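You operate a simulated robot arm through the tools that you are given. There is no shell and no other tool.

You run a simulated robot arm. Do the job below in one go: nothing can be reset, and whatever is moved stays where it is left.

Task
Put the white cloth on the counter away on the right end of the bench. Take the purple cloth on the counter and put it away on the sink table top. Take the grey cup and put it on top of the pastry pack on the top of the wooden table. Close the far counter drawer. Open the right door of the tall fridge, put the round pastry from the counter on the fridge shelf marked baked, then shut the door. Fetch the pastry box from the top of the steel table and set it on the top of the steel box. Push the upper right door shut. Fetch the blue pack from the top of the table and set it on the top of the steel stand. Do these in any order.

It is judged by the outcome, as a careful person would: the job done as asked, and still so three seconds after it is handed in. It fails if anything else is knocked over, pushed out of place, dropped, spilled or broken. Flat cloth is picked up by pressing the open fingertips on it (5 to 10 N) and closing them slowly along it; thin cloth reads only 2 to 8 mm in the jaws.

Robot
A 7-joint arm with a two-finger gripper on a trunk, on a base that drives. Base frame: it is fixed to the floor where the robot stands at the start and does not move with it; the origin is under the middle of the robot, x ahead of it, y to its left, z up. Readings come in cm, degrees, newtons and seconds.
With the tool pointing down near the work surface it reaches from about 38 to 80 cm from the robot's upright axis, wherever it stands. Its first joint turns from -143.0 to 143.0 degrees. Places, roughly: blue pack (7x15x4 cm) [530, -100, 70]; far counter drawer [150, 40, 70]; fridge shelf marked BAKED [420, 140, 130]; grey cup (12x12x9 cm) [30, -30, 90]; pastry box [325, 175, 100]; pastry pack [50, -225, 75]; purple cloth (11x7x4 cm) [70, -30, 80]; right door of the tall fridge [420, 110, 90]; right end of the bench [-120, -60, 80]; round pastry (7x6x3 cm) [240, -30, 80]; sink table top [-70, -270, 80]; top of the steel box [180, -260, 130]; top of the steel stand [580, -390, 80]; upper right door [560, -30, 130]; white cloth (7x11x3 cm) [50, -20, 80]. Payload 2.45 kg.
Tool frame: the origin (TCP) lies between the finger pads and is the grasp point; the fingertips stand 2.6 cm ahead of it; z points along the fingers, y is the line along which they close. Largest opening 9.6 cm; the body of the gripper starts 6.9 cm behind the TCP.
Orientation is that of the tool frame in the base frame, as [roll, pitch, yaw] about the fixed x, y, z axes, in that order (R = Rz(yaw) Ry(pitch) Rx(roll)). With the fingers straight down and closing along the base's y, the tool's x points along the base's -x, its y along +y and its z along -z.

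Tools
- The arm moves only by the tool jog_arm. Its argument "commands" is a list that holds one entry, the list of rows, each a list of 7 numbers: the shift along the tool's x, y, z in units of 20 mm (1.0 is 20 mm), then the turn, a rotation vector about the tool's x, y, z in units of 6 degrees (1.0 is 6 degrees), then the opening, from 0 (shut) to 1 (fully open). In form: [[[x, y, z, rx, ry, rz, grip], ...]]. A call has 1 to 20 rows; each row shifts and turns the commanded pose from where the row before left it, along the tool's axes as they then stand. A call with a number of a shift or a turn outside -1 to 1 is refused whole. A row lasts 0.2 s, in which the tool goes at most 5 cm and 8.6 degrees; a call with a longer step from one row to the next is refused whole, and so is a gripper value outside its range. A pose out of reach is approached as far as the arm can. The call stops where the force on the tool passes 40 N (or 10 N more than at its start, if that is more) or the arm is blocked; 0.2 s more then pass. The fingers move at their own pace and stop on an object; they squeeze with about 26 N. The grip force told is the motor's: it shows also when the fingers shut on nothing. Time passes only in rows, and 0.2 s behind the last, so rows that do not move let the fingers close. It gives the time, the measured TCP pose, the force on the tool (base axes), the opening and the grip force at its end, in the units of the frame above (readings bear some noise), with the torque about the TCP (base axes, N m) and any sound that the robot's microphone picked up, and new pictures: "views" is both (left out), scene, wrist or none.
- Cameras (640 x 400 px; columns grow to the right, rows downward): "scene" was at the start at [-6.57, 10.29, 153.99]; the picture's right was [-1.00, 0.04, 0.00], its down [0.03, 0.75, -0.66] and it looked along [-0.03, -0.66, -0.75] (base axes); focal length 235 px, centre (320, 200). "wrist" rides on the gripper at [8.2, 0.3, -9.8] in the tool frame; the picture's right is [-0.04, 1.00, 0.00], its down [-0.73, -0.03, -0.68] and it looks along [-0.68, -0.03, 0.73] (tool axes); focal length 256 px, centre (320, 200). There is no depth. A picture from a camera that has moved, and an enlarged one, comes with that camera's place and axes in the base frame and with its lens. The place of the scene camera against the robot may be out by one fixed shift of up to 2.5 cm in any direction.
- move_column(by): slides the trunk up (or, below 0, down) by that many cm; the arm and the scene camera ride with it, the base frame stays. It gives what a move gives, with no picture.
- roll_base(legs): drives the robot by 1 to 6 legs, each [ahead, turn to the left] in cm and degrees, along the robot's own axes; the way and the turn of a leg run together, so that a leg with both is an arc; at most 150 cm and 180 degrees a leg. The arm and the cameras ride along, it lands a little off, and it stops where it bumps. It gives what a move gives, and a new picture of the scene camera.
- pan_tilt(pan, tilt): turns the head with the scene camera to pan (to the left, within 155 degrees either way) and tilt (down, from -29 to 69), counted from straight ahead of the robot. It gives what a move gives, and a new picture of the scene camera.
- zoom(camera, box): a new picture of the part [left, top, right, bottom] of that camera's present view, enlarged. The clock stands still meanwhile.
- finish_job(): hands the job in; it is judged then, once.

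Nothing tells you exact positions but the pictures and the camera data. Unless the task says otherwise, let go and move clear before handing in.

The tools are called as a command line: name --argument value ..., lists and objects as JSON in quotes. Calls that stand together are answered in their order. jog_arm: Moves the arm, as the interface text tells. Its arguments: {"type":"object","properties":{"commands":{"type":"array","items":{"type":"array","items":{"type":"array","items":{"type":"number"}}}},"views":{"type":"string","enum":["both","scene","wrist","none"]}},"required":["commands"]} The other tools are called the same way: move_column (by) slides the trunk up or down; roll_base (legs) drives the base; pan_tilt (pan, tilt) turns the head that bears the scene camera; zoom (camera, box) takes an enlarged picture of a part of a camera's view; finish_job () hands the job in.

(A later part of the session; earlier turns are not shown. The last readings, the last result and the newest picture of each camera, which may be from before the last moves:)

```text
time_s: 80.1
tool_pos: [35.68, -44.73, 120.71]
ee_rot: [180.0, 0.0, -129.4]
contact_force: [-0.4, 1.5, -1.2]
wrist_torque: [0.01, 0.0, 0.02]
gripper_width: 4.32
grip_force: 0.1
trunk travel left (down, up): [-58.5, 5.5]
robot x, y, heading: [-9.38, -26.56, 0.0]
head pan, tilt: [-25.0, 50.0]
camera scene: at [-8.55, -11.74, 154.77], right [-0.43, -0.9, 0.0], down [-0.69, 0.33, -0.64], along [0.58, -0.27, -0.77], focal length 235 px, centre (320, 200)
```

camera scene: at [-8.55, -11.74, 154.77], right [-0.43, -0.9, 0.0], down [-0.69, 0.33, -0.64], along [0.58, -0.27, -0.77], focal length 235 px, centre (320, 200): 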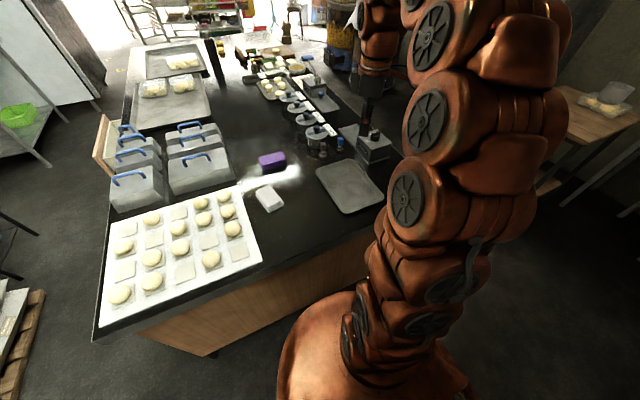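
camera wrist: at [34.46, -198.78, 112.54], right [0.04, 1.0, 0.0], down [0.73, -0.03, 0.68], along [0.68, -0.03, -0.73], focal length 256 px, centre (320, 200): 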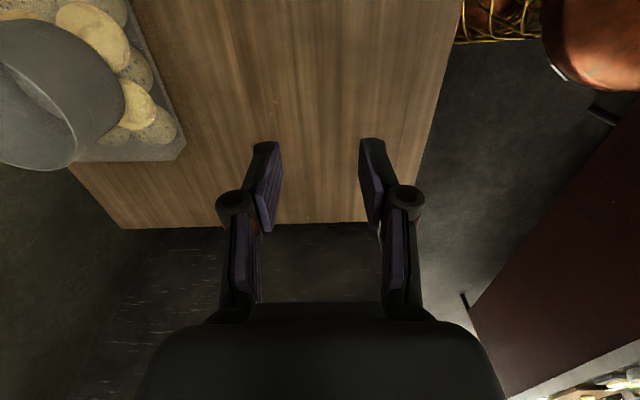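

roll_base --legs '[[10, 0]]'

jog_arm --commands '[[[0, 0, 0, 0, 0, -1, 0.9], [0, 0, 0, 0, 0, -1, 0.9], [0, 0, 0, 0, 0, -1, 0.9], [0, 0, 0, 0, 0, -1, 0.9], [0, 0, 0, 0, 0, -1, 0.9], [0, 0, 0, 0, 0, -1, 0.9], [0, 0, 0, 0, 0, -0.57, 0.9], [0, -1, 0, 0, 0, 0, 0.9], [0, -1, 0, 0, 0, 0, 0.9], [0, -1, 0, 0, 0, 0, 0.9], [0, -1, 0, 0, 0, 0, 0.9], [0, -1, 0, 0, 0, 0, 0.9], [0, 0, 0, 0, 0, 0, 1]]]' --views "both"

```text
time_s: 81.2
tool_pos: [45.63, -44.71, 120.61]
ee_rot: [180.0, 0.0, -129.3]
contact_force: [-1.4, 0.4, -0.1]
wrist_torque: [0.02, -0.01, -0.04]
gripper_width: 4.33
grip_force: 0.1
trunk travel left (down, up): [-58.5, 5.5]
robot x, y, heading: [0.19, -26.61, -0.4]
head pan, tilt: [-25.0, 50.0]
camera scene: at [1.41, -11.78, 154.77], right [-0.43, -0.9, 0.0], down [-0.69, 0.33, -0.64], along [0.58, -0.27, -0.77], focal length 235 px, centre (320, 200)
```

scene: 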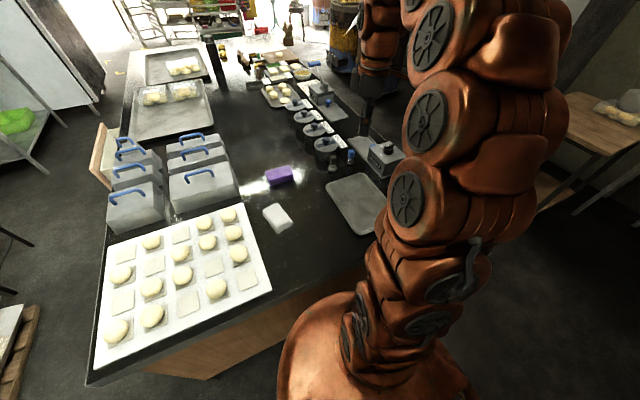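

```text
time_s: 84.0
tool_pos: [55.57, -44.7, 120.6]
ee_rot: [-179.9, 0.0, -89.9]
contact_force: [-0.2, 0.2, 0.3]
wrist_torque: [0.03, 0.01, -0.03]
gripper_width: 9.59
grip_force: 0.0
trunk travel left (down, up): [-58.5, 5.5]
robot x, y, heading: [0.64, -26.65, -0.4]
head pan, tilt: [-25.0, 50.0]
camera scene: at [1.45, -11.78, 154.77], right [-0.43, -0.9, 0.0], down [-0.69, 0.33, -0.64], along [0.58, -0.27, -0.77], focal length 235 px, centre (320, 200)
camera wrist: at [55.38, -52.76, 130.59], right [-1.0, 0.04, 0.0], down [0.03, 0.73, 0.68], along [0.03, 0.68, -0.73], focal length 256 px, centre (320, 200)
```

scene: 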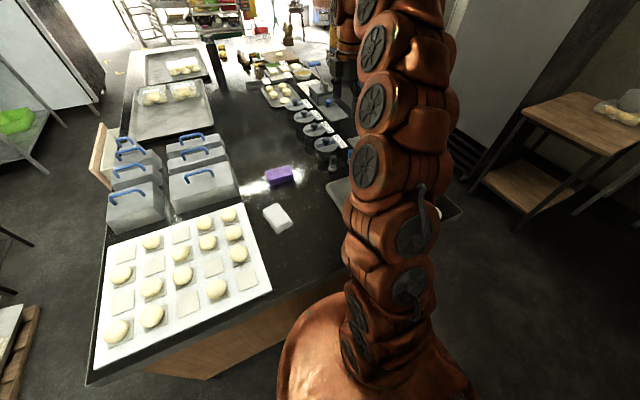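
wrist: 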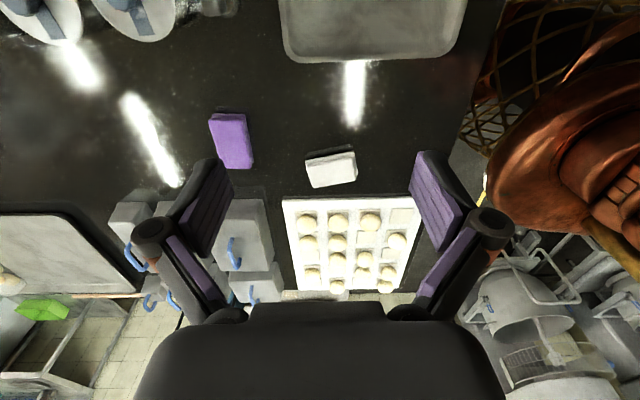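

zoom --camera "wrist" --box '[190, 90, 390, 215]'

```text
3.20 times, centred on (290, 152) of wrist
camera zoom: at [55.38, -52.76, 130.59], right [-1.0, 0.04, 0.0], down [0.03, 0.73, 0.68], along [0.03, 0.68, -0.73], focal length 819 px, centre (416, 352)
```

zoom: 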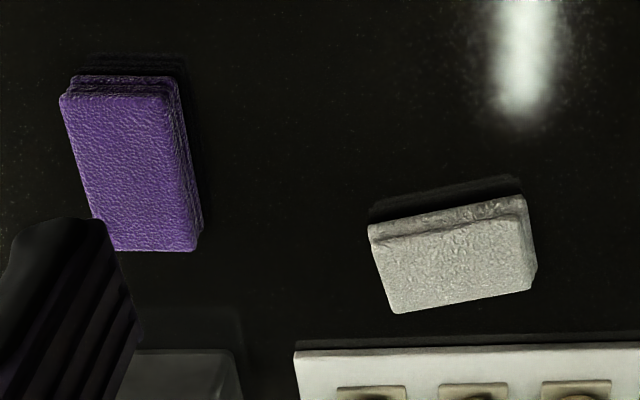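

jog_arm --commands '[[[-0.935, -0.5, 0.8, 0, 0, 0, 1], [-0.935, -0.5, 0.8, 0, 0, 0, 1], [-0.935, -0.5, 0.8, 0, 0, 0, 1], [-0.935, -0.5, 0.8, 0, 0, 0, 1], [-0.935, -0.5, 0.8, 0, 0, 0, 1], [-0.935, -0.5, 0.8, 0, 0, 0, 1], [-0.935, -0.5, 0.8, 0, 0, 0, 1], [-0.935, -0.5, 0.8, 0, 0, 0, 1], [-0.935, -0.5, 0.8, 0, 0, 0, 1], [-0.935, -0.5, 0.8, 0, 0, 0, 1], [0, -0.75, 0.8, 0, 0, 0, 1], [0, -0.75, 0.8, 0, 0, 0, 1], [0, -0.75, 0.8, 0, 0, 0, 1], [0, -0.75, 0.8, 0, 0, 0, 1], [0, -0.75, 0.8, 0, 0, 0, 1], [0, -0.75, 0.8, 0, 0, 0, 1], [0, 0, 0, 0, 0, 0.85, 1], [0, 0, 0, 0, 0, 0, 1]]]' --views "wrist"

```text
time_s: 87.8
tool_pos: [74.68, -25.99, 95.11]
ee_rot: [179.9, 0.0, -95.1]
contact_force: [-0.3, 0.2, 1.1]
wrist_torque: [0.03, 0.0, 0.0]
gripper_width: 9.59
grip_force: 0.0
trunk travel left (down, up): [-58.5, 5.5]
robot x, y, heading: [0.7, -26.42, -0.3]
head pan, tilt: [-25.0, 50.0]
camera wrist: at [73.68, -34.13, 105.01], right [-0.99, 0.13, 0.0], down [0.09, 0.73, 0.68], along [0.09, 0.67, -0.73], focal length 256 px, centre (320, 200)
```

wrist: 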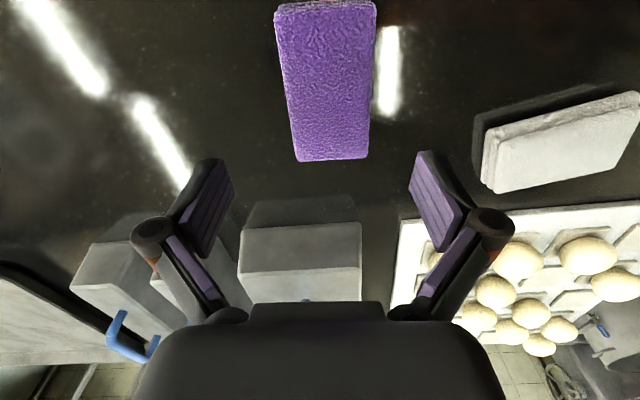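

jog_arm --commands '[[[0.33, 0.32, 0, 0, 0, 0, 1], [0, 0, 0.9, 0, 0, 0, 1], [0, 0, 0.9, 0, 0, 0, 1], [0, 0, 0.9, 0, 0, 0, 1], [0, 0, 0.9, 0, 0, 0, 1], [0, 0, 0.9, 0, 0, 0, 1], [0, 0, 0, 0, 0, 0, 1]]]' --views "wrist"

jog_arm --commands '[[[0, 0, 0.15, 0, 0, 0, 1], [0, 0, 0.15, 0, 0, 0, 1], [0, 0, 0, 0, 0, 0, 1]]]' --views "wrist"

```text
time_s: 89.4
tool_pos: [73.86, -26.59, 86.24]
ee_rot: [180.0, -0.1, -95.1]
contact_force: [-0.1, -0.4, 0.1]
wrist_torque: [-0.01, -0.01, 0.02]
gripper_width: 9.59
grip_force: 0.0
trunk travel left (down, up): [-58.5, 5.5]
robot x, y, heading: [0.71, -26.77, -0.2]
head pan, tilt: [-25.0, 50.0]
camera wrist: at [72.91, -34.71, 96.11], right [-0.99, 0.13, 0.0], down [0.09, 0.73, 0.68], along [0.09, 0.67, -0.73], focal length 256 px, centre (320, 200)
```

wrist: 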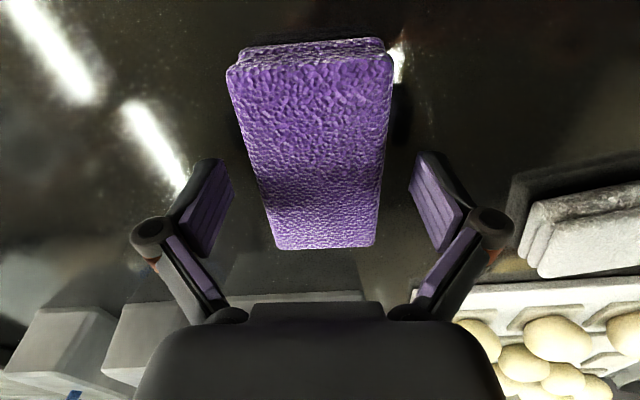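

```text
time_s: 90.2
tool_pos: [73.94, -26.64, 85.58]
ee_rot: [-179.9, 0.0, -94.9]
contact_force: [0.0, 0.2, -0.1]
wrist_torque: [0.0, 0.02, -0.02]
gripper_width: 9.6
grip_force: 0.0
trunk travel left (down, up): [-58.5, 5.5]
robot x, y, heading: [0.81, -26.85, -0.3]
head pan, tilt: [-25.0, 50.0]
camera wrist: at [73.01, -34.7, 95.45], right [-0.99, 0.13, 0.0], down [0.09, 0.73, 0.68], along [0.09, 0.67, -0.73], focal length 256 px, centre (320, 200)
```

wrist: 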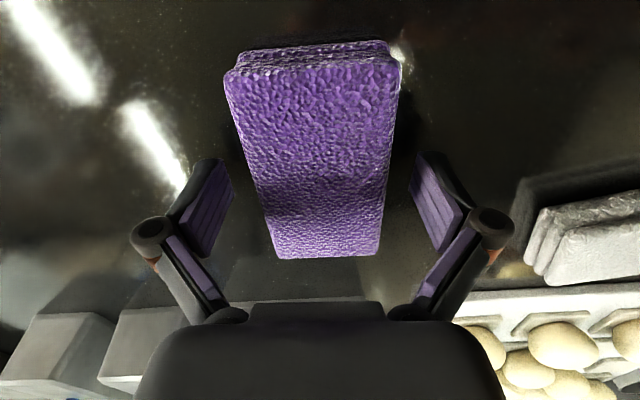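

jog_arm --commands '[[[0, 0, 0.15, 0, 0, 0, 1], [0, 0, 0.15, 0, 0, 0, 1], [0, 0, 0.1, 0, 0, 0, 1], [0, 0, 0, 0, 0, 0, 1]]]' --views "none"

jog_arm --commands '[[[0, 0, 0.1, 0, 0, 0, 1], [0, 0, 0.1, 0, 0, 0, 1], [0, 0, 0, 0, 0, 0, 1]]]' --views "none"

```text
time_s: 91.2
tool_pos: [74.08, -26.65, 84.65]
ee_rot: [179.9, 0.0, -95.0]
contact_force: [-0.6, 0.3, -0.2]
wrist_torque: [-0.03, 0.02, 0.02]
gripper_width: 9.6
grip_force: 0.1
trunk travel left (down, up): [-58.5, 5.5]
robot x, y, heading: [0.54, -26.69, -0.3]
head pan, tilt: [-25.0, 50.0]
```

```text
time_s: 92.0
tool_pos: [73.93, -26.57, 84.3]
ee_rot: [-179.9, 0.0, -94.9]
contact_force: [0.0, -0.5, 0.2]
wrist_torque: [-0.01, -0.01, -0.02]
gripper_width: 9.6
grip_force: 0.1
trunk travel left (down, up): [-58.5, 5.5]
robot x, y, heading: [0.31, -26.81, -0.5]
head pan, tilt: [-25.0, 50.0]
```

jog_arm --commands '[[[0, 0, 0, 0, 0, 0, 0.8], [0, 0, 0, 0, 0, 0, 0.65], [0, 0, 0, 0, 0, 0, 0.5], [0, 0, 0, 0, 0, 0, 0.3], [0, 0, 0, 0, 0, 0, 0.1], [0, 0, 0, 0, 0, 0, 0], [0, 0, 0, 0, 0, 0, 0]]]' --views "wrist"

```text
time_s: 92.9
tool_pos: [73.55, -26.56, 85.19]
ee_rot: [-179.8, -0.1, -95.1]
contact_force: [-27.4, 1.4, 54.1]
wrist_torque: [0.13, 2.29, -0.09]
gripper_width: 6.44
grip_force: 32.5
trunk travel left (down, up): [-58.5, 5.5]
robot x, y, heading: [0.91, -26.55, 0.2]
head pan, tilt: [-25.0, 50.0]
stopped in row 4: the force on the tool passed its limit at 44 N (the readings are from after the stop); the commanded pose is now the measured one
camera wrist: at [72.65, -34.65, 95.03], right [-0.99, 0.13, 0.0], down [0.09, 0.73, 0.68], along [0.09, 0.67, -0.73], focal length 256 px, centre (320, 200)
```

wrist: 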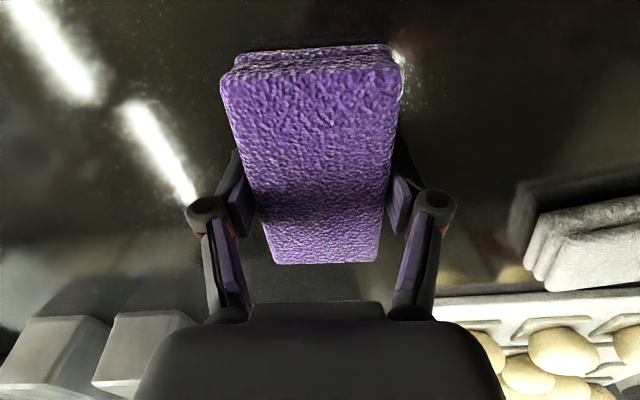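

jog_arm --commands '[[[0, 0, -0.1, 0, 0, 0, 0.3], [0, 0, -0.1, 0, 0, 0, 0.2], [0, 0, -0.1, 0, 0, 0, 0.1], [0, 0, 0, 0, 0, 0, 0], [0, 0, 0, 0, 0, 0, 0]]]' --views "wrist"

```text
time_s: 94.1
tool_pos: [73.84, -26.51, 85.14]
ee_rot: [-180.0, 0.0, -95.0]
contact_force: [-14.0, -1.6, 23.2]
wrist_torque: [-0.02, 0.87, 0.04]
gripper_width: 6.33
grip_force: 26.5
trunk travel left (down, up): [-58.5, 5.5]
robot x, y, heading: [0.56, -26.68, -0.3]
head pan, tilt: [-25.0, 50.0]
camera wrist: at [72.9, -34.64, 95.05], right [-0.99, 0.13, 0.0], down [0.09, 0.73, 0.68], along [0.09, 0.67, -0.73], focal length 256 px, centre (320, 200)
```

wrist: 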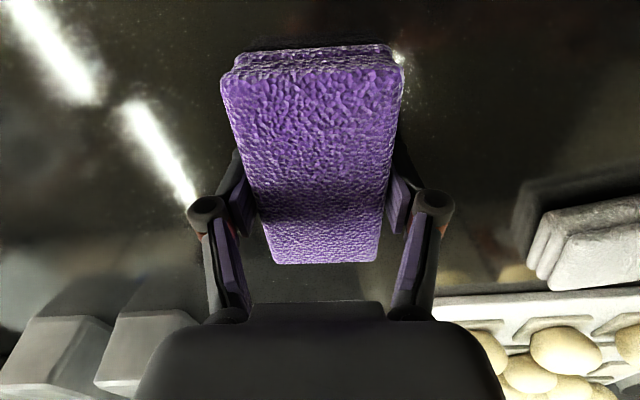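

jog_arm --commands '[[[0, 0, -0.2, 0, 0, 0, 0], [0, 0, -0.3, 0, 0, 0, 0], [0, 0, -0.5, 0, 0, 0, 0], [0, 0, -0.5, 0, 0, 0, 0], [0, 0, -0.5, 0, 0, 0, 0], [0, 0, -0.5, 0, 0, 0, 0], [0, 0, 0, 0, 0, 0, 0]]]' --views "wrist"

```text
time_s: 95.7
tool_pos: [73.94, -26.63, 90.14]
ee_rot: [-179.9, 0.0, -95.0]
contact_force: [-0.9, -0.1, -0.4]
wrist_torque: [0.03, 0.03, -0.02]
gripper_width: 6.34
grip_force: 25.9
trunk travel left (down, up): [-58.5, 5.5]
robot x, y, heading: [0.93, -26.47, -0.3]
head pan, tilt: [-25.0, 50.0]
camera wrist: at [73.0, -34.66, 99.95], right [-0.99, 0.13, 0.0], down [0.09, 0.73, 0.68], along [0.09, 0.67, -0.73], focal length 256 px, centre (320, 200)
```

wrist: 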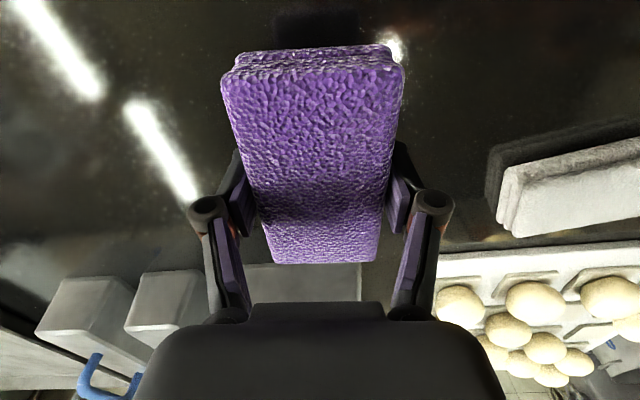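

jog_arm --commands '[[[0, 1, -1, 0, 0, 0, 0], [0, 1, -1, 0, 0, 0, 0], [0, 1, -1, 0, 0, 0, 0], [0, 1, -1, 0, 0, 0, 0], [0, 1, -1, 0, 0, 0, 0], [0, 1, -1, 0, 0, 0, 0], [0, 1, -1, 0, 0, 0, 0], [0, 1, -1, 0, 0, 0, 0], [0, 1, -1, 0, 0, 0, 0], [0, 1, -1, 0, 0, 0, 0], [0, 1, -1, 0, 0, 0, 0], [0, 1, -1, 0, 0, 0, 0], [0, 0, 0, 0, 0, 0, 0]]]' --views "wrist"

roll_base --legs '[[-10, 0], [0, -90], [110, 0]]'

```text
time_s: 98.5
tool_pos: [49.97, -24.51, 113.98]
ee_rot: [-180.0, 0.1, -95.0]
contact_force: [-0.4, 0.0, -0.9]
wrist_torque: [-0.01, -0.01, 0.0]
gripper_width: 6.31
grip_force: 26.3
trunk travel left (down, up): [-58.5, 5.5]
robot x, y, heading: [0.62, -26.8, -0.5]
head pan, tilt: [-25.0, 50.0]
camera wrist: at [49.01, -32.55, 123.88], right [-0.99, 0.13, 0.0], down [0.09, 0.73, 0.68], along [0.09, 0.67, -0.73], focal length 256 px, centre (320, 200)
```

wrist: 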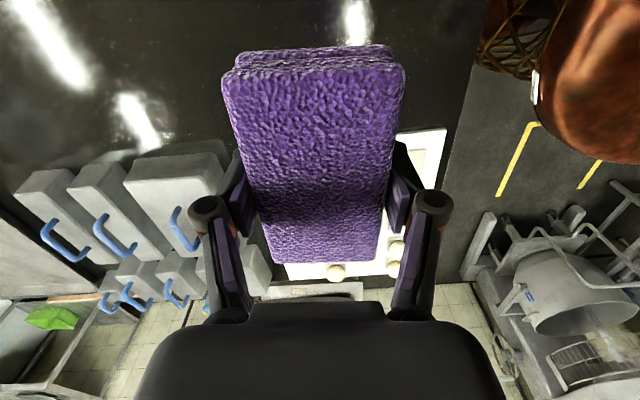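

```text
time_s: 108.8
tool_pos: [-8.99, -186.36, 113.99]
ee_rot: [-179.9, 0.1, 174.9]
contact_force: [0.1, 0.7, -1.3]
wrist_torque: [0.01, 0.0, -0.03]
gripper_width: 6.3
grip_force: 25.7
trunk travel left (down, up): [-58.5, 5.5]
robot x, y, heading: [-11.14, -136.92, -90.5]
head pan, tilt: [-25.0, 50.0]
camera scene: at [2.55, -139.0, 154.77], right [-0.9, 0.43, 0.0], down [0.33, 0.69, -0.64], along [-0.28, -0.58, -0.77], focal length 235 px, centre (320, 200)
```

scene: 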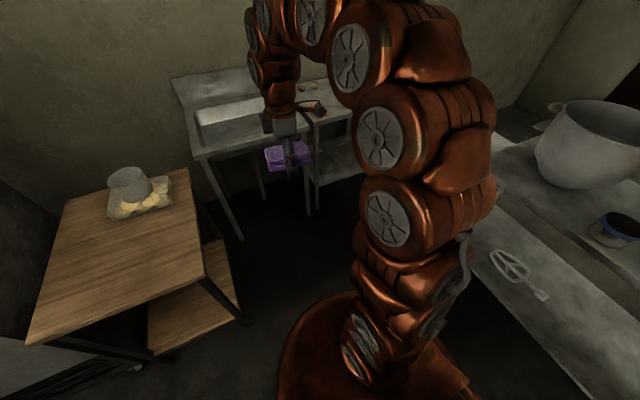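

roll_base --legs '[[0, -36], [78, 0]]'

pan_tilt --pan -15 --tilt 45

```text
time_s: 114.7
tool_pos: [-84.7, -241.29, 113.97]
ee_rot: [-180.0, 0.0, 138.8]
contact_force: [-0.4, -0.4, -1.0]
wrist_torque: [0.0, -0.01, -0.03]
gripper_width: 6.3
grip_force: 25.9
trunk travel left (down, up): [-58.5, 5.5]
robot x, y, heading: [-57.24, -199.92, -126.3]
head pan, tilt: [-25.0, 50.0]
camera scene: at [-47.75, -210.57, 154.77], right [-0.48, 0.88, 0.0], down [0.67, 0.37, -0.64], along [-0.56, -0.31, -0.77], focal length 235 px, centre (320, 200)
```

scene: 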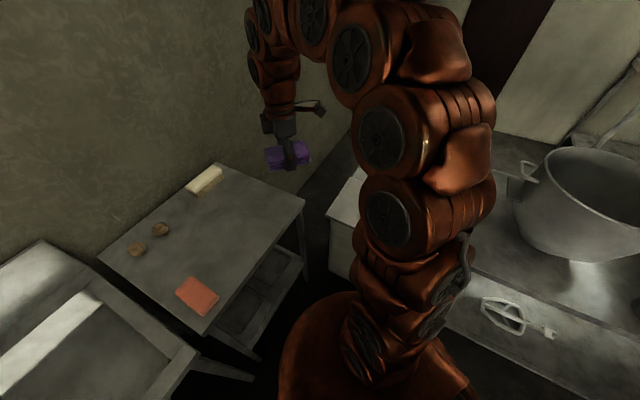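

```text
time_s: 115.4
tool_pos: [-84.77, -241.21, 113.99]
ee_rot: [179.9, 0.1, 138.8]
contact_force: [-0.2, 0.1, -1.1]
wrist_torque: [-0.01, -0.01, -0.01]
gripper_width: 6.32
grip_force: 25.7
trunk travel left (down, up): [-58.5, 5.5]
robot x, y, heading: [-57.51, -200.3, -126.5]
head pan, tilt: [-15.0, 45.0]
camera scene: at [-47.35, -211.96, 155.46], right [-0.62, 0.78, 0.0], down [0.55, 0.44, -0.71], along [-0.55, -0.44, -0.71], focal length 235 px, centre (320, 200)
```

scene: 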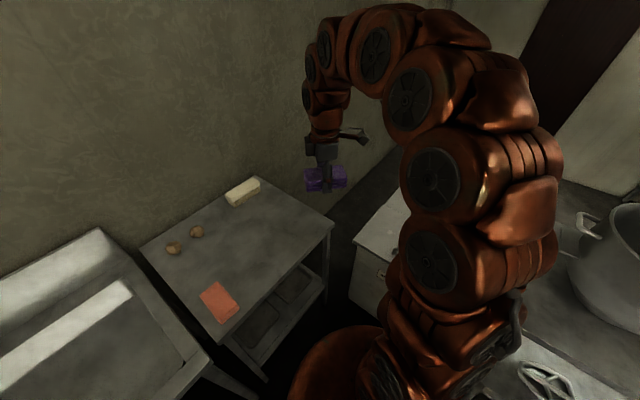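

jog_arm --commands '[[[-0.925, -0.5625, 0.75, 0, 0, 0, 0], [-0.925, -0.5625, 0.75, 0, 0, 0, 0], [-0.925, -0.5625, 0.75, 0, 0, 0, 0], [-0.925, -0.5625, 0.75, 0, 0, 0, 0], [-0.925, -0.5625, 0.75, 0, 0, 0, 0], [-0.925, -0.5625, 0.75, 0, 0, 0, 0], [-0.925, -0.5625, 0.75, 0, 0, 0, 0], [-0.925, -0.5625, 0.75, 0, 0, 0, 0], [-0.925, -0.5625, 0.75, 0, 0, 0, 0], [-0.925, -0.5625, 0.75, 0, 0, 0, 0], [-0.925, -0.5625, 0.75, 0, 0, 0, 0], [-0.925, -0.5625, 0.75, 0, 0, 0, 0], [0, 0, 0, 0, 0, 0, 0]]]' --views "both"

```text
time_s: 118.2
tool_pos: [-76.71, -265.92, 96.01]
ee_rot: [179.9, 0.0, 138.8]
contact_force: [0.3, -0.3, -0.5]
wrist_torque: [0.02, 0.0, 0.04]
gripper_width: 6.34
grip_force: 25.4
trunk travel left (down, up): [-58.5, 5.5]
robot x, y, heading: [-56.87, -199.85, -126.6]
head pan, tilt: [-15.0, 45.0]
camera scene: at [-47.34, -211.99, 155.46], right [-0.62, 0.78, 0.0], down [0.55, 0.44, -0.71], along [-0.55, -0.44, -0.71], focal length 235 px, centre (320, 200)
camera wrist: at [-82.57, -260.36, 105.83], right [0.69, 0.73, 0.0], down [0.53, -0.51, 0.68], along [0.49, -0.47, -0.73], focal length 256 px, centre (320, 200)
```

scene: 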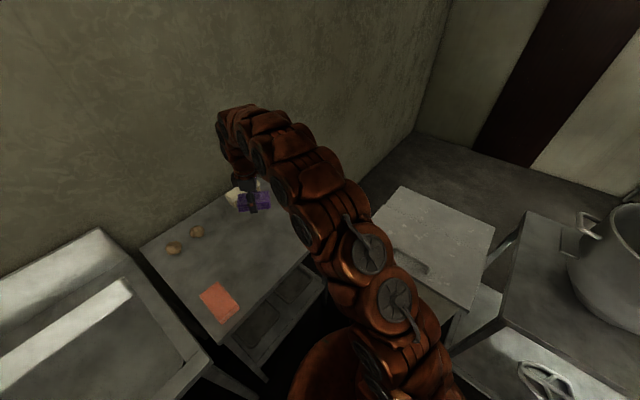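
wrist: 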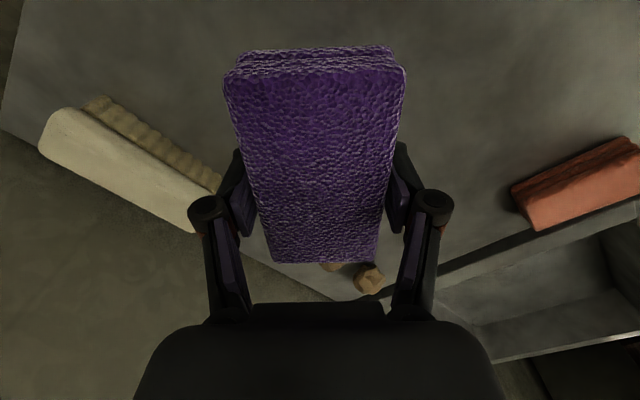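

jog_arm --commands '[[[0, 0, 0.8, 0, 0, 0, 0], [0, 0, 0.8, 0, 0, 0, 0], [0, 0, 0.8, 0, 0, 0, 0], [0, 0, 0.8, 0, 0, 0, 0], [0, 0, 0.8, 0, 0, 0, 0], [0, 0, 0.3, 0, 0, 0, 0], [0, 0, 0.2, 0, 0, 0, 0], [0, 0, 0, 0, 0, 0, 0]]]' --views "none"

jog_arm --commands '[[[0, 0, 0.2, 0, 0, 0, 0], [0, 0, 0.2, 0, 0, 0, 0], [0, 0, 0, 0, 0, 0, 0]]]' --views "none"

```text
time_s: 120.0
tool_pos: [-76.96, -265.87, 87.0]
ee_rot: [-180.0, 0.0, 138.8]
contact_force: [-1.4, -0.1, -0.4]
wrist_torque: [-0.01, -0.04, 0.0]
gripper_width: 6.3
grip_force: 25.6
trunk travel left (down, up): [-58.5, 5.5]
robot x, y, heading: [-57.41, -200.42, -126.4]
head pan, tilt: [-15.0, 45.0]
```

```text
time_s: 120.8
tool_pos: [-76.78, -265.81, 86.16]
ee_rot: [-180.0, 0.0, 138.8]
contact_force: [0.1, 1.2, -0.2]
wrist_torque: [-0.04, 0.01, -0.02]
gripper_width: 6.31
grip_force: 25.9
trunk travel left (down, up): [-58.5, 5.5]
robot x, y, heading: [-57.45, -200.14, -126.4]
head pan, tilt: [-15.0, 45.0]
```

jog_arm --commands '[[[0, 0, 0.2, 0, 0, 0, 0], [0, 0, 0.2, 0, 0, 0, 0], [0, 0, 0, 0, 0, 0, 0]]]' --views "none"

jog_arm --commands '[[[0, 0, 0.2, 0, 0, 0, 0], [0, 0, 0.2, 0, 0, 0, 0], [0, 0, 0, 0, 0, 0, 0]]]' --views "wrist"

```text
time_s: 121.6
tool_pos: [-76.81, -265.96, 85.31]
ee_rot: [179.9, 0.0, 138.8]
contact_force: [-0.1, 1.0, -1.2]
wrist_torque: [0.02, 0.02, 0.0]
gripper_width: 6.29
grip_force: 26.3
trunk travel left (down, up): [-58.5, 5.5]
robot x, y, heading: [-57.52, -200.1, -126.2]
head pan, tilt: [-15.0, 45.0]
```

```text
time_s: 122.4
tool_pos: [-76.69, -265.79, 84.72]
ee_rot: [180.0, 0.0, 138.8]
contact_force: [-0.4, -0.8, 0.1]
wrist_torque: [0.01, 0.0, 0.01]
gripper_width: 6.29
grip_force: 25.8
trunk travel left (down, up): [-58.5, 5.5]
robot x, y, heading: [-57.72, -200.27, -126.5]
head pan, tilt: [-15.0, 45.0]
camera wrist: at [-82.65, -260.3, 94.48], right [0.69, 0.73, 0.0], down [0.53, -0.51, 0.68], along [0.49, -0.47, -0.73], focal length 256 px, centre (320, 200)
```

wrist: 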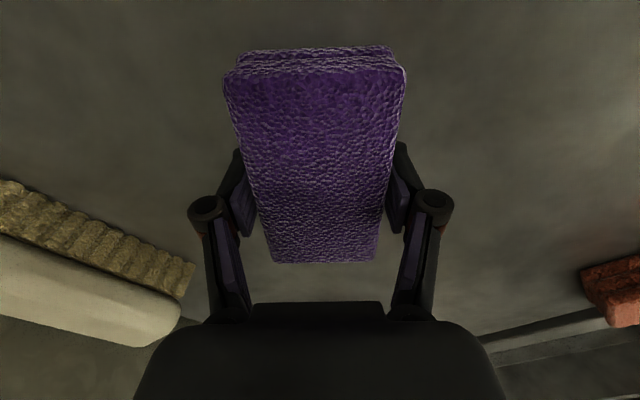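

jog_arm --commands '[[[0, 0, 0.2, 0, 0, 0, 0], [0, 0, 0.2, 0, 0, 0, 0], [0, 0, 0, 0, 0, 0, 0]]]' --views "none"

jog_arm --commands '[[[0, 0, 0.2, 0, 0, 0, 0], [0, 0, 0, 0, 0, 0, 0]]]' --views "none"

jog_arm --commands '[[[0, 0, 0.2, 0, 0, 0, 0], [0, 0, 0, 0, 0, 0, 0]]]' --views "wrist"

```text
time_s: 123.4
tool_pos: [-76.79, -265.91, 84.21]
ee_rot: [-179.8, 0.1, 138.8]
contact_force: [3.2, 12.1, 23.8]
wrist_torque: [0.97, -0.59, 0.19]
gripper_width: 6.32
grip_force: 26.4
trunk travel left (down, up): [-58.5, 5.5]
robot x, y, heading: [-57.26, -200.19, -126.3]
head pan, tilt: [-15.0, 45.0]
stopped in row 3: the force on the tool passed its limit at 42 N (the readings are from after the stop); the commanded pose is now the measured one
```

```text
time_s: 123.7
tool_pos: [-76.82, -265.95, 84.26]
ee_rot: [-179.8, 0.2, 138.9]
contact_force: [4.0, 13.8, 24.6]
wrist_torque: [1.15, -0.56, 0.14]
gripper_width: 6.33
grip_force: 25.7
trunk travel left (down, up): [-58.5, 5.5]
robot x, y, heading: [-57.56, -199.86, -126.6]
head pan, tilt: [-15.0, 45.0]
stopped in row 1: the force on the tool passed its limit at 45 N (the readings are from after the stop); the commanded pose is now the measured one
```

```text
time_s: 124.1
tool_pos: [-76.84, -265.83, 84.13]
ee_rot: [-179.7, 0.1, 138.9]
contact_force: [3.2, 14.2, 24.4]
wrist_torque: [1.1, -0.59, 0.17]
gripper_width: 6.33
grip_force: 25.9
trunk travel left (down, up): [-58.5, 5.5]
robot x, y, heading: [-57.5, -199.98, -126.7]
head pan, tilt: [-15.0, 45.0]
stopped in row 1: the force on the tool passed its limit at 46 N (the readings are from after the stop); the commanded pose is now the measured one
camera wrist: at [-82.64, -260.26, 94.05], right [0.69, 0.73, 0.0], down [0.53, -0.5, 0.68], along [0.49, -0.47, -0.73], focal length 256 px, centre (320, 200)
```

wrist: 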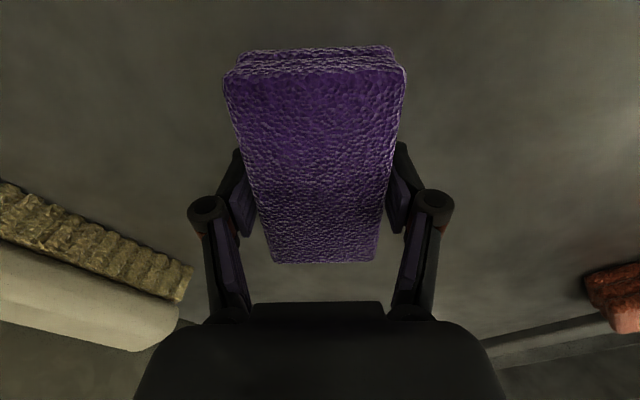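

jog_arm --commands '[[[0, 0, -0.1, 0, 0, 0, 0], [0, 0, 0, 0, 0, 0, 0.72], [0, 0, -0.1, 0, 0, 0, 0.8], [0, 0, 0, 0, 0, 0, 0.9], [0, 0, 0, 0, 0, 0, 1], [0, 0, 0, 0, 0, 0, 1]]]' --views "wrist"

```text
time_s: 125.5
tool_pos: [-76.87, -266.16, 84.36]
ee_rot: [-179.8, 0.0, 138.8]
contact_force: [-0.4, 0.0, 0.0]
wrist_torque: [0.04, -0.01, 0.0]
gripper_width: 9.61
grip_force: 0.0
trunk travel left (down, up): [-58.5, 5.5]
robot x, y, heading: [-57.18, -200.46, -126.5]
head pan, tilt: [-15.0, 45.0]
camera wrist: at [-82.72, -260.46, 94.26], right [0.69, 0.73, 0.0], down [0.53, -0.5, 0.68], along [0.49, -0.47, -0.73], focal length 256 px, centre (320, 200)
```

wrist: 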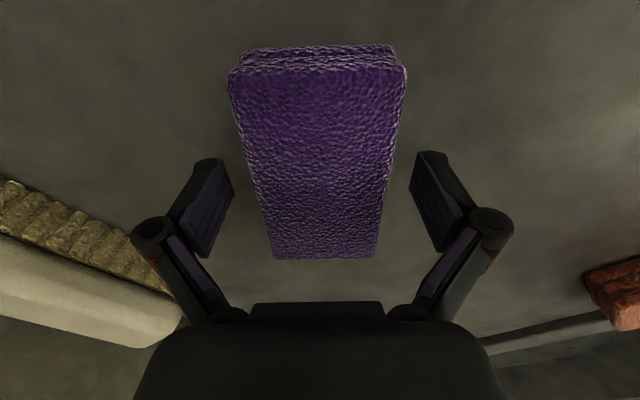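

jog_arm --commands '[[[0, 0, -0.5, 0, 0, 0, 1], [0, 0, -1, 0, 0, 0, 1], [0, 0, -1, 0, 0, 0, 1], [0, 0, -1, 0, 0, 0, 1], [0, 0, -1, 0, 0, 0, 1], [0.925, 0.5625, -1, 0, 0, 0, 1], [0.925, 0.5625, -1, 0, 0, 0, 1], [0.925, 0.5625, -1, 0, 0, 0, 1], [0.925, 0.5625, -1, 0, 0, 0, 1], [0.925, 0.5625, -1, 0, 0, 0, 1], [0.925, 0.5625, -1, 0, 0, 0, 1], [0.925, 0.5625, -1, 0, 0, 0, 1], [0.925, 0.5625, -1, 0, 0, 0, 1], [0.925, 0.5625, -1, 0, 0, 0, 1], [0.925, 0.5625, -1, 0, 0, 0, 1], [0.925, 0.5625, -1, 0, 0, 0, 1], [0.925, 0.5625, 0, 0, 0, 0, 1], [0, 0, 0, 0, 0, 0, 1]]]' --views "scene"

roll_base --legs '[[-78, 0], [0, -143.6], [110, 0], [0, -90], [11, 0]]'

```text
time_s: 129.3
tool_pos: [-84.72, -241.19, 115.21]
ee_rot: [-179.7, 0.1, 138.9]
contact_force: [0.1, 0.3, -0.1]
wrist_torque: [0.02, 0.02, 0.01]
gripper_width: 9.59
grip_force: 0.1
trunk travel left (down, up): [-58.5, 5.5]
robot x, y, heading: [-57.42, -199.77, -126.4]
head pan, tilt: [-15.0, 45.0]
camera scene: at [-47.34, -211.93, 155.46], right [-0.62, 0.78, 0.0], down [0.55, 0.44, -0.71], along [-0.55, -0.44, -0.71], focal length 235 px, centre (320, 200)
```

scene: 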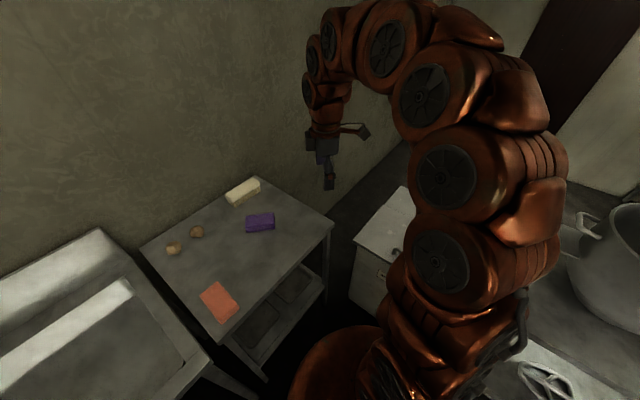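

```text
time_s: 149.2
tool_pos: [51.86, -25.19, 115.32]
ee_rot: [-179.7, 0.2, -94.5]
contact_force: [-0.1, -0.4, 0.5]
wrist_torque: [0.01, -0.04, 0.01]
gripper_width: 9.6
grip_force: 0.1
trunk travel left (down, up): [-58.5, 5.5]
robot x, y, heading: [2.57, -27.85, 0.2]
head pan, tilt: [-15.0, 45.0]
camera scene: at [4.04, -11.75, 155.46], right [-0.25, -0.97, 0.0], down [-0.68, 0.18, -0.71], along [0.68, -0.18, -0.71], focal length 235 px, centre (320, 200)
```

scene: 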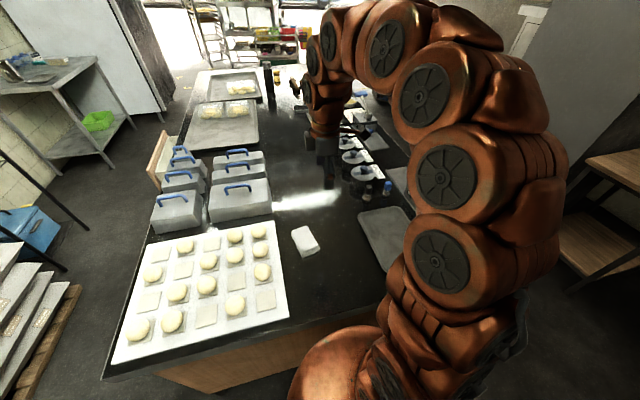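

jog_arm --commands '[[[0, 0, 0, 0, 0, 1, 1], [0, 0, 0, 0, 0, 1, 1], [0, 0, 0, 0, 0, 1, 1], [0, 0, 0, 0, 0, 1, 1], [0, 0, 0, 0, 0, 1, 1], [0, 0, 0, 0, 0, 1, 1], [0, 0, 0, 0, 0, 1, 1], [0, 0, 0, 0, 0, 1, 1], [0, 0, 0, 0, 0, 1, 1], [0, 0, 0, 0, 0, 1, 1], [0, 0, 0, 0, 0, 1, 1], [0, 0, 0, 0, 0, 1, 1], [0, 0, 0, 0, 0, 0.75, 1], [0, 0, 0, 0, 0, 0, 1]]]' --views "wrist"

```text
time_s: 152.2
tool_pos: [51.98, -25.34, 115.29]
ee_rot: [179.9, 0.3, -171.0]
contact_force: [0.6, -0.3, 0.2]
wrist_torque: [0.01, 0.0, 0.0]
gripper_width: 9.58
grip_force: 0.1
trunk travel left (down, up): [-58.5, 5.5]
robot x, y, heading: [2.63, -27.66, 0.2]
head pan, tilt: [-15.0, 45.0]
camera wrist: at [43.85, -26.25, 125.07], right [-0.12, 0.99, 0.0], down [0.73, 0.08, 0.68], along [0.68, 0.08, -0.73], focal length 256 px, centre (320, 200)
```

wrist: 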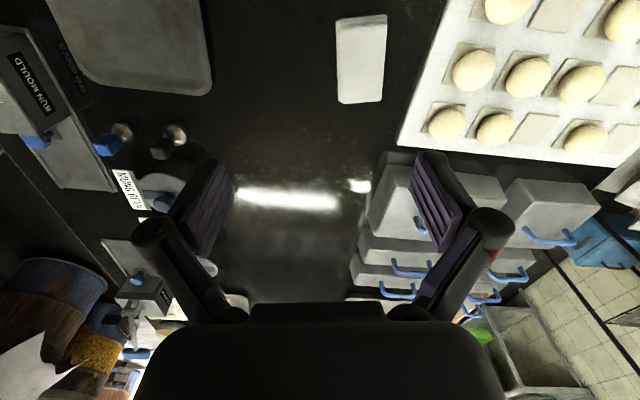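

jog_arm --commands '[[[-0.75, 1, 0, 0, 0, 0, 0.9], [-0.75, 1, 0, 0, 0, 0, 0.9], [0, 1, 0, 0, 0, 0, 0.9], [0, 0, 1, 0, 0, 0, 0.9], [0, 0, 1, 0, 0, 0, 0.9], [0, 0, 1, 0, 0, 0, 0.9], [0, 0, 1, 0, 0, 0, 0.9], [0, 0, 1, 0, 0, 0, 0.9], [0, 0, 1, 0, 0, 0, 0.9], [0, 0, 1, 0, 0, 0, 0.9], [0, 0, 1, 0, 0, 0, 0.9], [0, 0, 1, 0, 0, 0, 0.9], [0, 0, 1, 0, 0, 0, 0.9], [0, 0, 1, 0, 0, 0, 0.9], [0, 0, 1, 0, 0, 0, 0.9], [0, 0, 0, 0, 0, 0, 0.9]]]' --views "wrist"

```text
time_s: 155.6
tool_pos: [54.1, -18.72, 91.38]
ee_rot: [179.9, 0.4, -171.0]
contact_force: [-0.3, 0.1, 0.9]
wrist_torque: [-0.01, 0.03, 0.0]
gripper_width: 8.64
grip_force: 0.0
trunk travel left (down, up): [-58.5, 5.5]
robot x, y, heading: [2.42, -28.21, 0.2]
head pan, tilt: [-15.0, 45.0]
camera wrist: at [46.07, -19.75, 101.26], right [-0.12, 0.99, 0.0], down [0.73, 0.08, 0.68], along [0.68, 0.08, -0.73], focal length 256 px, centre (320, 200)
```

wrist: 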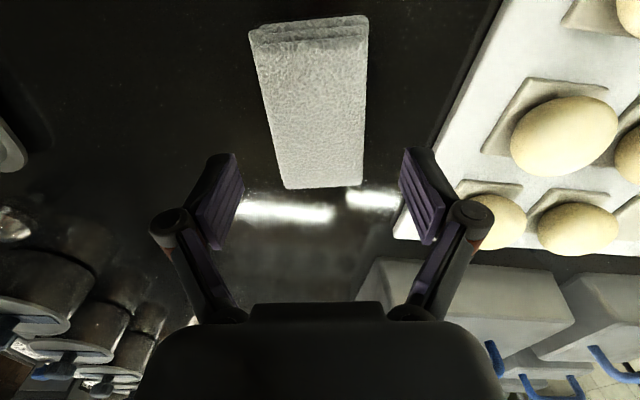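

jog_arm --commands '[[[0, -0.1, 0.7, 0, 0, 0, 0.9], [0, 0, 0.7, 0, 0, 0, 0.9], [0, 0, 0.7, 0, 0, 0, 0.9], [0, 0, 0.6, 0, 0, 0, 0.9], [0, 0, 0.1, 0, 0, 0, 0.9], [0, 0, 0, 0, 0, 0, 0.9]]]' --views "wrist"

jog_arm --commands '[[[0, 0, 0, 0, 0, 0, 0.8], [0, 0, 0, 0, 0, 0, 0.7], [0, 0, 0, 0, 0, 0, 0.6], [0, 0, 0, 0, 0, 0, 0.5], [0, 0, 0, 0, 0, 0, 0.5]]]' --views "wrist"

```text
time_s: 157.0
tool_pos: [54.16, -18.91, 85.79]
ee_rot: [179.9, 0.3, -170.9]
contact_force: [-0.3, -0.6, 0.0]
wrist_torque: [0.0, 0.02, -0.05]
gripper_width: 8.63
grip_force: 0.0
trunk travel left (down, up): [-58.5, 5.5]
robot x, y, heading: [2.86, -27.56, 0.4]
head pan, tilt: [-15.0, 45.0]
camera wrist: at [46.08, -19.94, 95.57], right [-0.12, 0.99, 0.0], down [0.73, 0.09, 0.68], along [0.68, 0.08, -0.73], focal length 256 px, centre (320, 200)
```

wrist: 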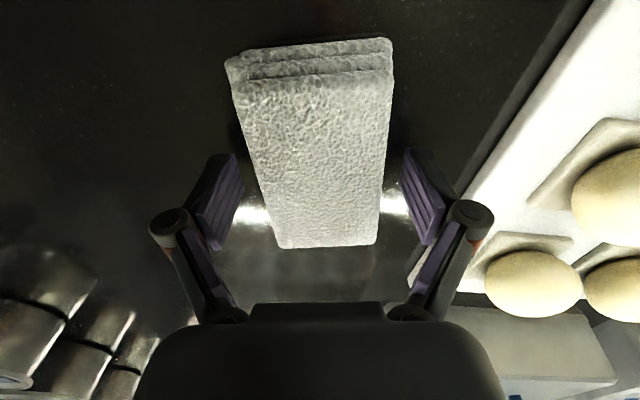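

```text
time_s: 158.2
tool_pos: [54.11, -19.01, 85.77]
ee_rot: [179.9, 0.4, -170.9]
contact_force: [0.1, 0.6, 6.0]
wrist_torque: [-0.03, 0.05, 0.15]
gripper_width: 6.46
grip_force: 26.0
trunk travel left (down, up): [-58.5, 5.5]
robot x, y, heading: [2.52, -28.03, 0.2]
head pan, tilt: [-15.0, 45.0]
camera wrist: at [46.08, -19.94, 95.59], right [-0.12, 0.99, 0.0], down [0.73, 0.08, 0.68], along [0.68, 0.08, -0.73], focal length 256 px, centre (320, 200)
```

wrist: 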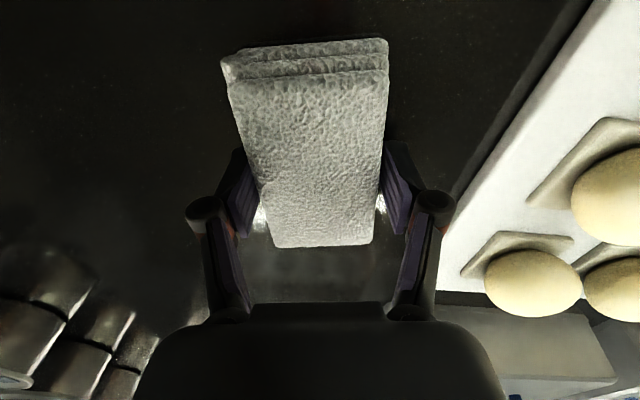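

jog_arm --commands '[[[0, 0, -0.5, 0, 0, 0, 0.3], [0, 0, -0.5, 0, 0, 0, 0.2], [0, 0, -1, 0, 0, 0, 0], [0, 0, -1, 0, 0, 0, 0], [0, 0, -1, 0, 0, 0, 0], [0, 0, -1, 0, 0, 0, 0], [0, 0, -1, 0, 0, 0, 0], [0, 0, -1, 0, 0, 0, 0], [0, 0, -1, 0, 0, 0, 0], [0, 0, -1, 0, 0, 0, 0], [0, 0, -1, 0, 0, 0, 0], [0, 0, -1, 0, 0, 0, 0], [0, 0, -1, 0, 0, 0, 0], [0, 0, -1, 0, 0, 0, 0], [0, 0, -1, 0, 0, 0, 0], [0, 0, 0, 0, 0, 0, 0]]]' --views "wrist"

roll_base --legs '[[-40, 0], [0, 180]]'

pan_tilt --pan 20 --tilt 45

```text
time_s: 161.6
tool_pos: [53.92, -19.16, 113.81]
ee_rot: [179.9, 0.3, -171.0]
contact_force: [-0.4, 0.5, -0.7]
wrist_torque: [0.01, 0.01, -0.03]
gripper_width: 6.44
grip_force: 25.9
trunk travel left (down, up): [-58.5, 5.5]
robot x, y, heading: [2.59, -28.33, 0.3]
head pan, tilt: [-15.0, 45.0]
camera wrist: at [45.9, -20.03, 123.65], right [-0.12, 0.99, 0.0], down [0.73, 0.08, 0.68], along [0.68, 0.08, -0.73], focal length 256 px, centre (320, 200)
```

wrist: 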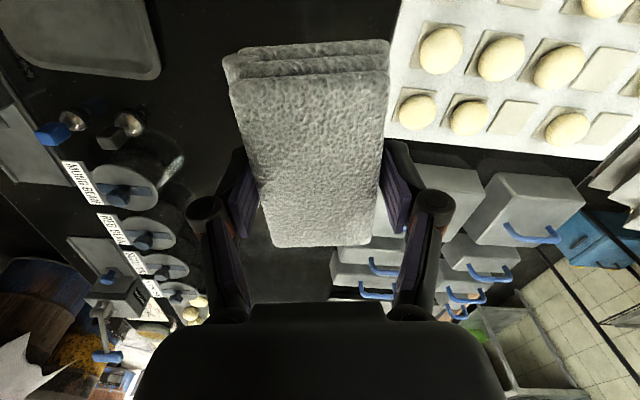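

```text
time_s: 171.6
tool_pos: [-89.0, -39.83, 113.86]
ee_rot: [180.0, 0.3, 12.4]
contact_force: [-0.9, -0.2, 0.1]
wrist_torque: [-0.02, -0.01, -0.02]
gripper_width: 6.42
grip_force: 26.0
trunk travel left (down, up): [-58.5, 5.5]
robot x, y, heading: [-38.05, -28.02, -176.4]
head pan, tilt: [-15.0, 45.0]
camera scene: at [-41.23, -44.29, 155.46], right [0.2, 0.98, 0.0], down [0.69, -0.14, -0.71], along [-0.69, 0.14, -0.71], focal length 235 px, centre (320, 200)
```

scene: 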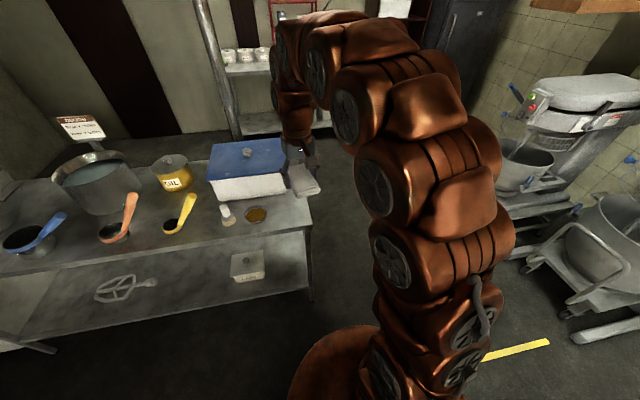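

```text
time_s: 172.6
tool_pos: [-88.94, -39.87, 113.8]
ee_rot: [179.8, 0.3, 12.3]
contact_force: [0.4, -0.8, -0.2]
wrist_torque: [0.0, 0.02, 0.0]
gripper_width: 6.45
grip_force: 25.3
trunk travel left (down, up): [-58.5, 5.5]
robot x, y, heading: [-37.85, -27.89, -176.6]
head pan, tilt: [20.0, 45.0]
camera scene: at [-40.71, -49.15, 155.46], right [-0.4, 0.92, 0.0], down [0.65, 0.28, -0.71], along [-0.65, -0.28, -0.71], focal length 235 px, centre (320, 200)
```

scene: 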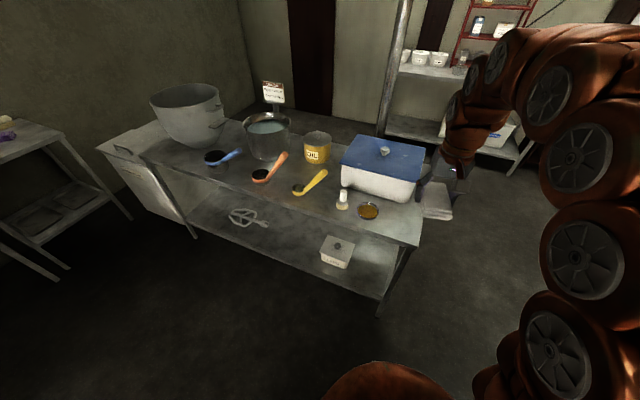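

zoom --camera "scene" --box '[280, 120, 480, 245]'

```text
3.20 times, centred on (380, 182) of scene
camera zoom: at [-40.71, -49.15, 155.46], right [-0.4, 0.92, 0.0], down [0.65, 0.28, -0.71], along [-0.65, -0.28, -0.71], focal length 751 px, centre (128, 256)
```

zoom: 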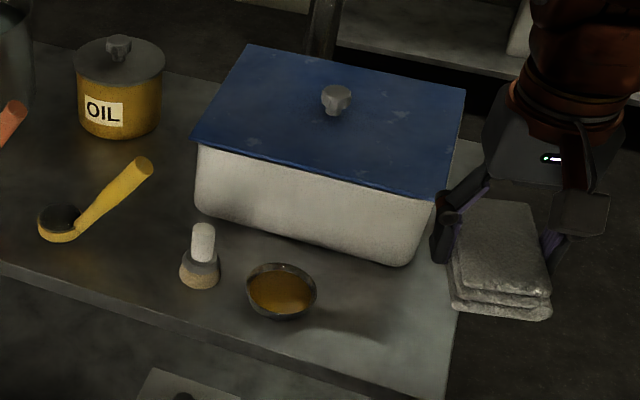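

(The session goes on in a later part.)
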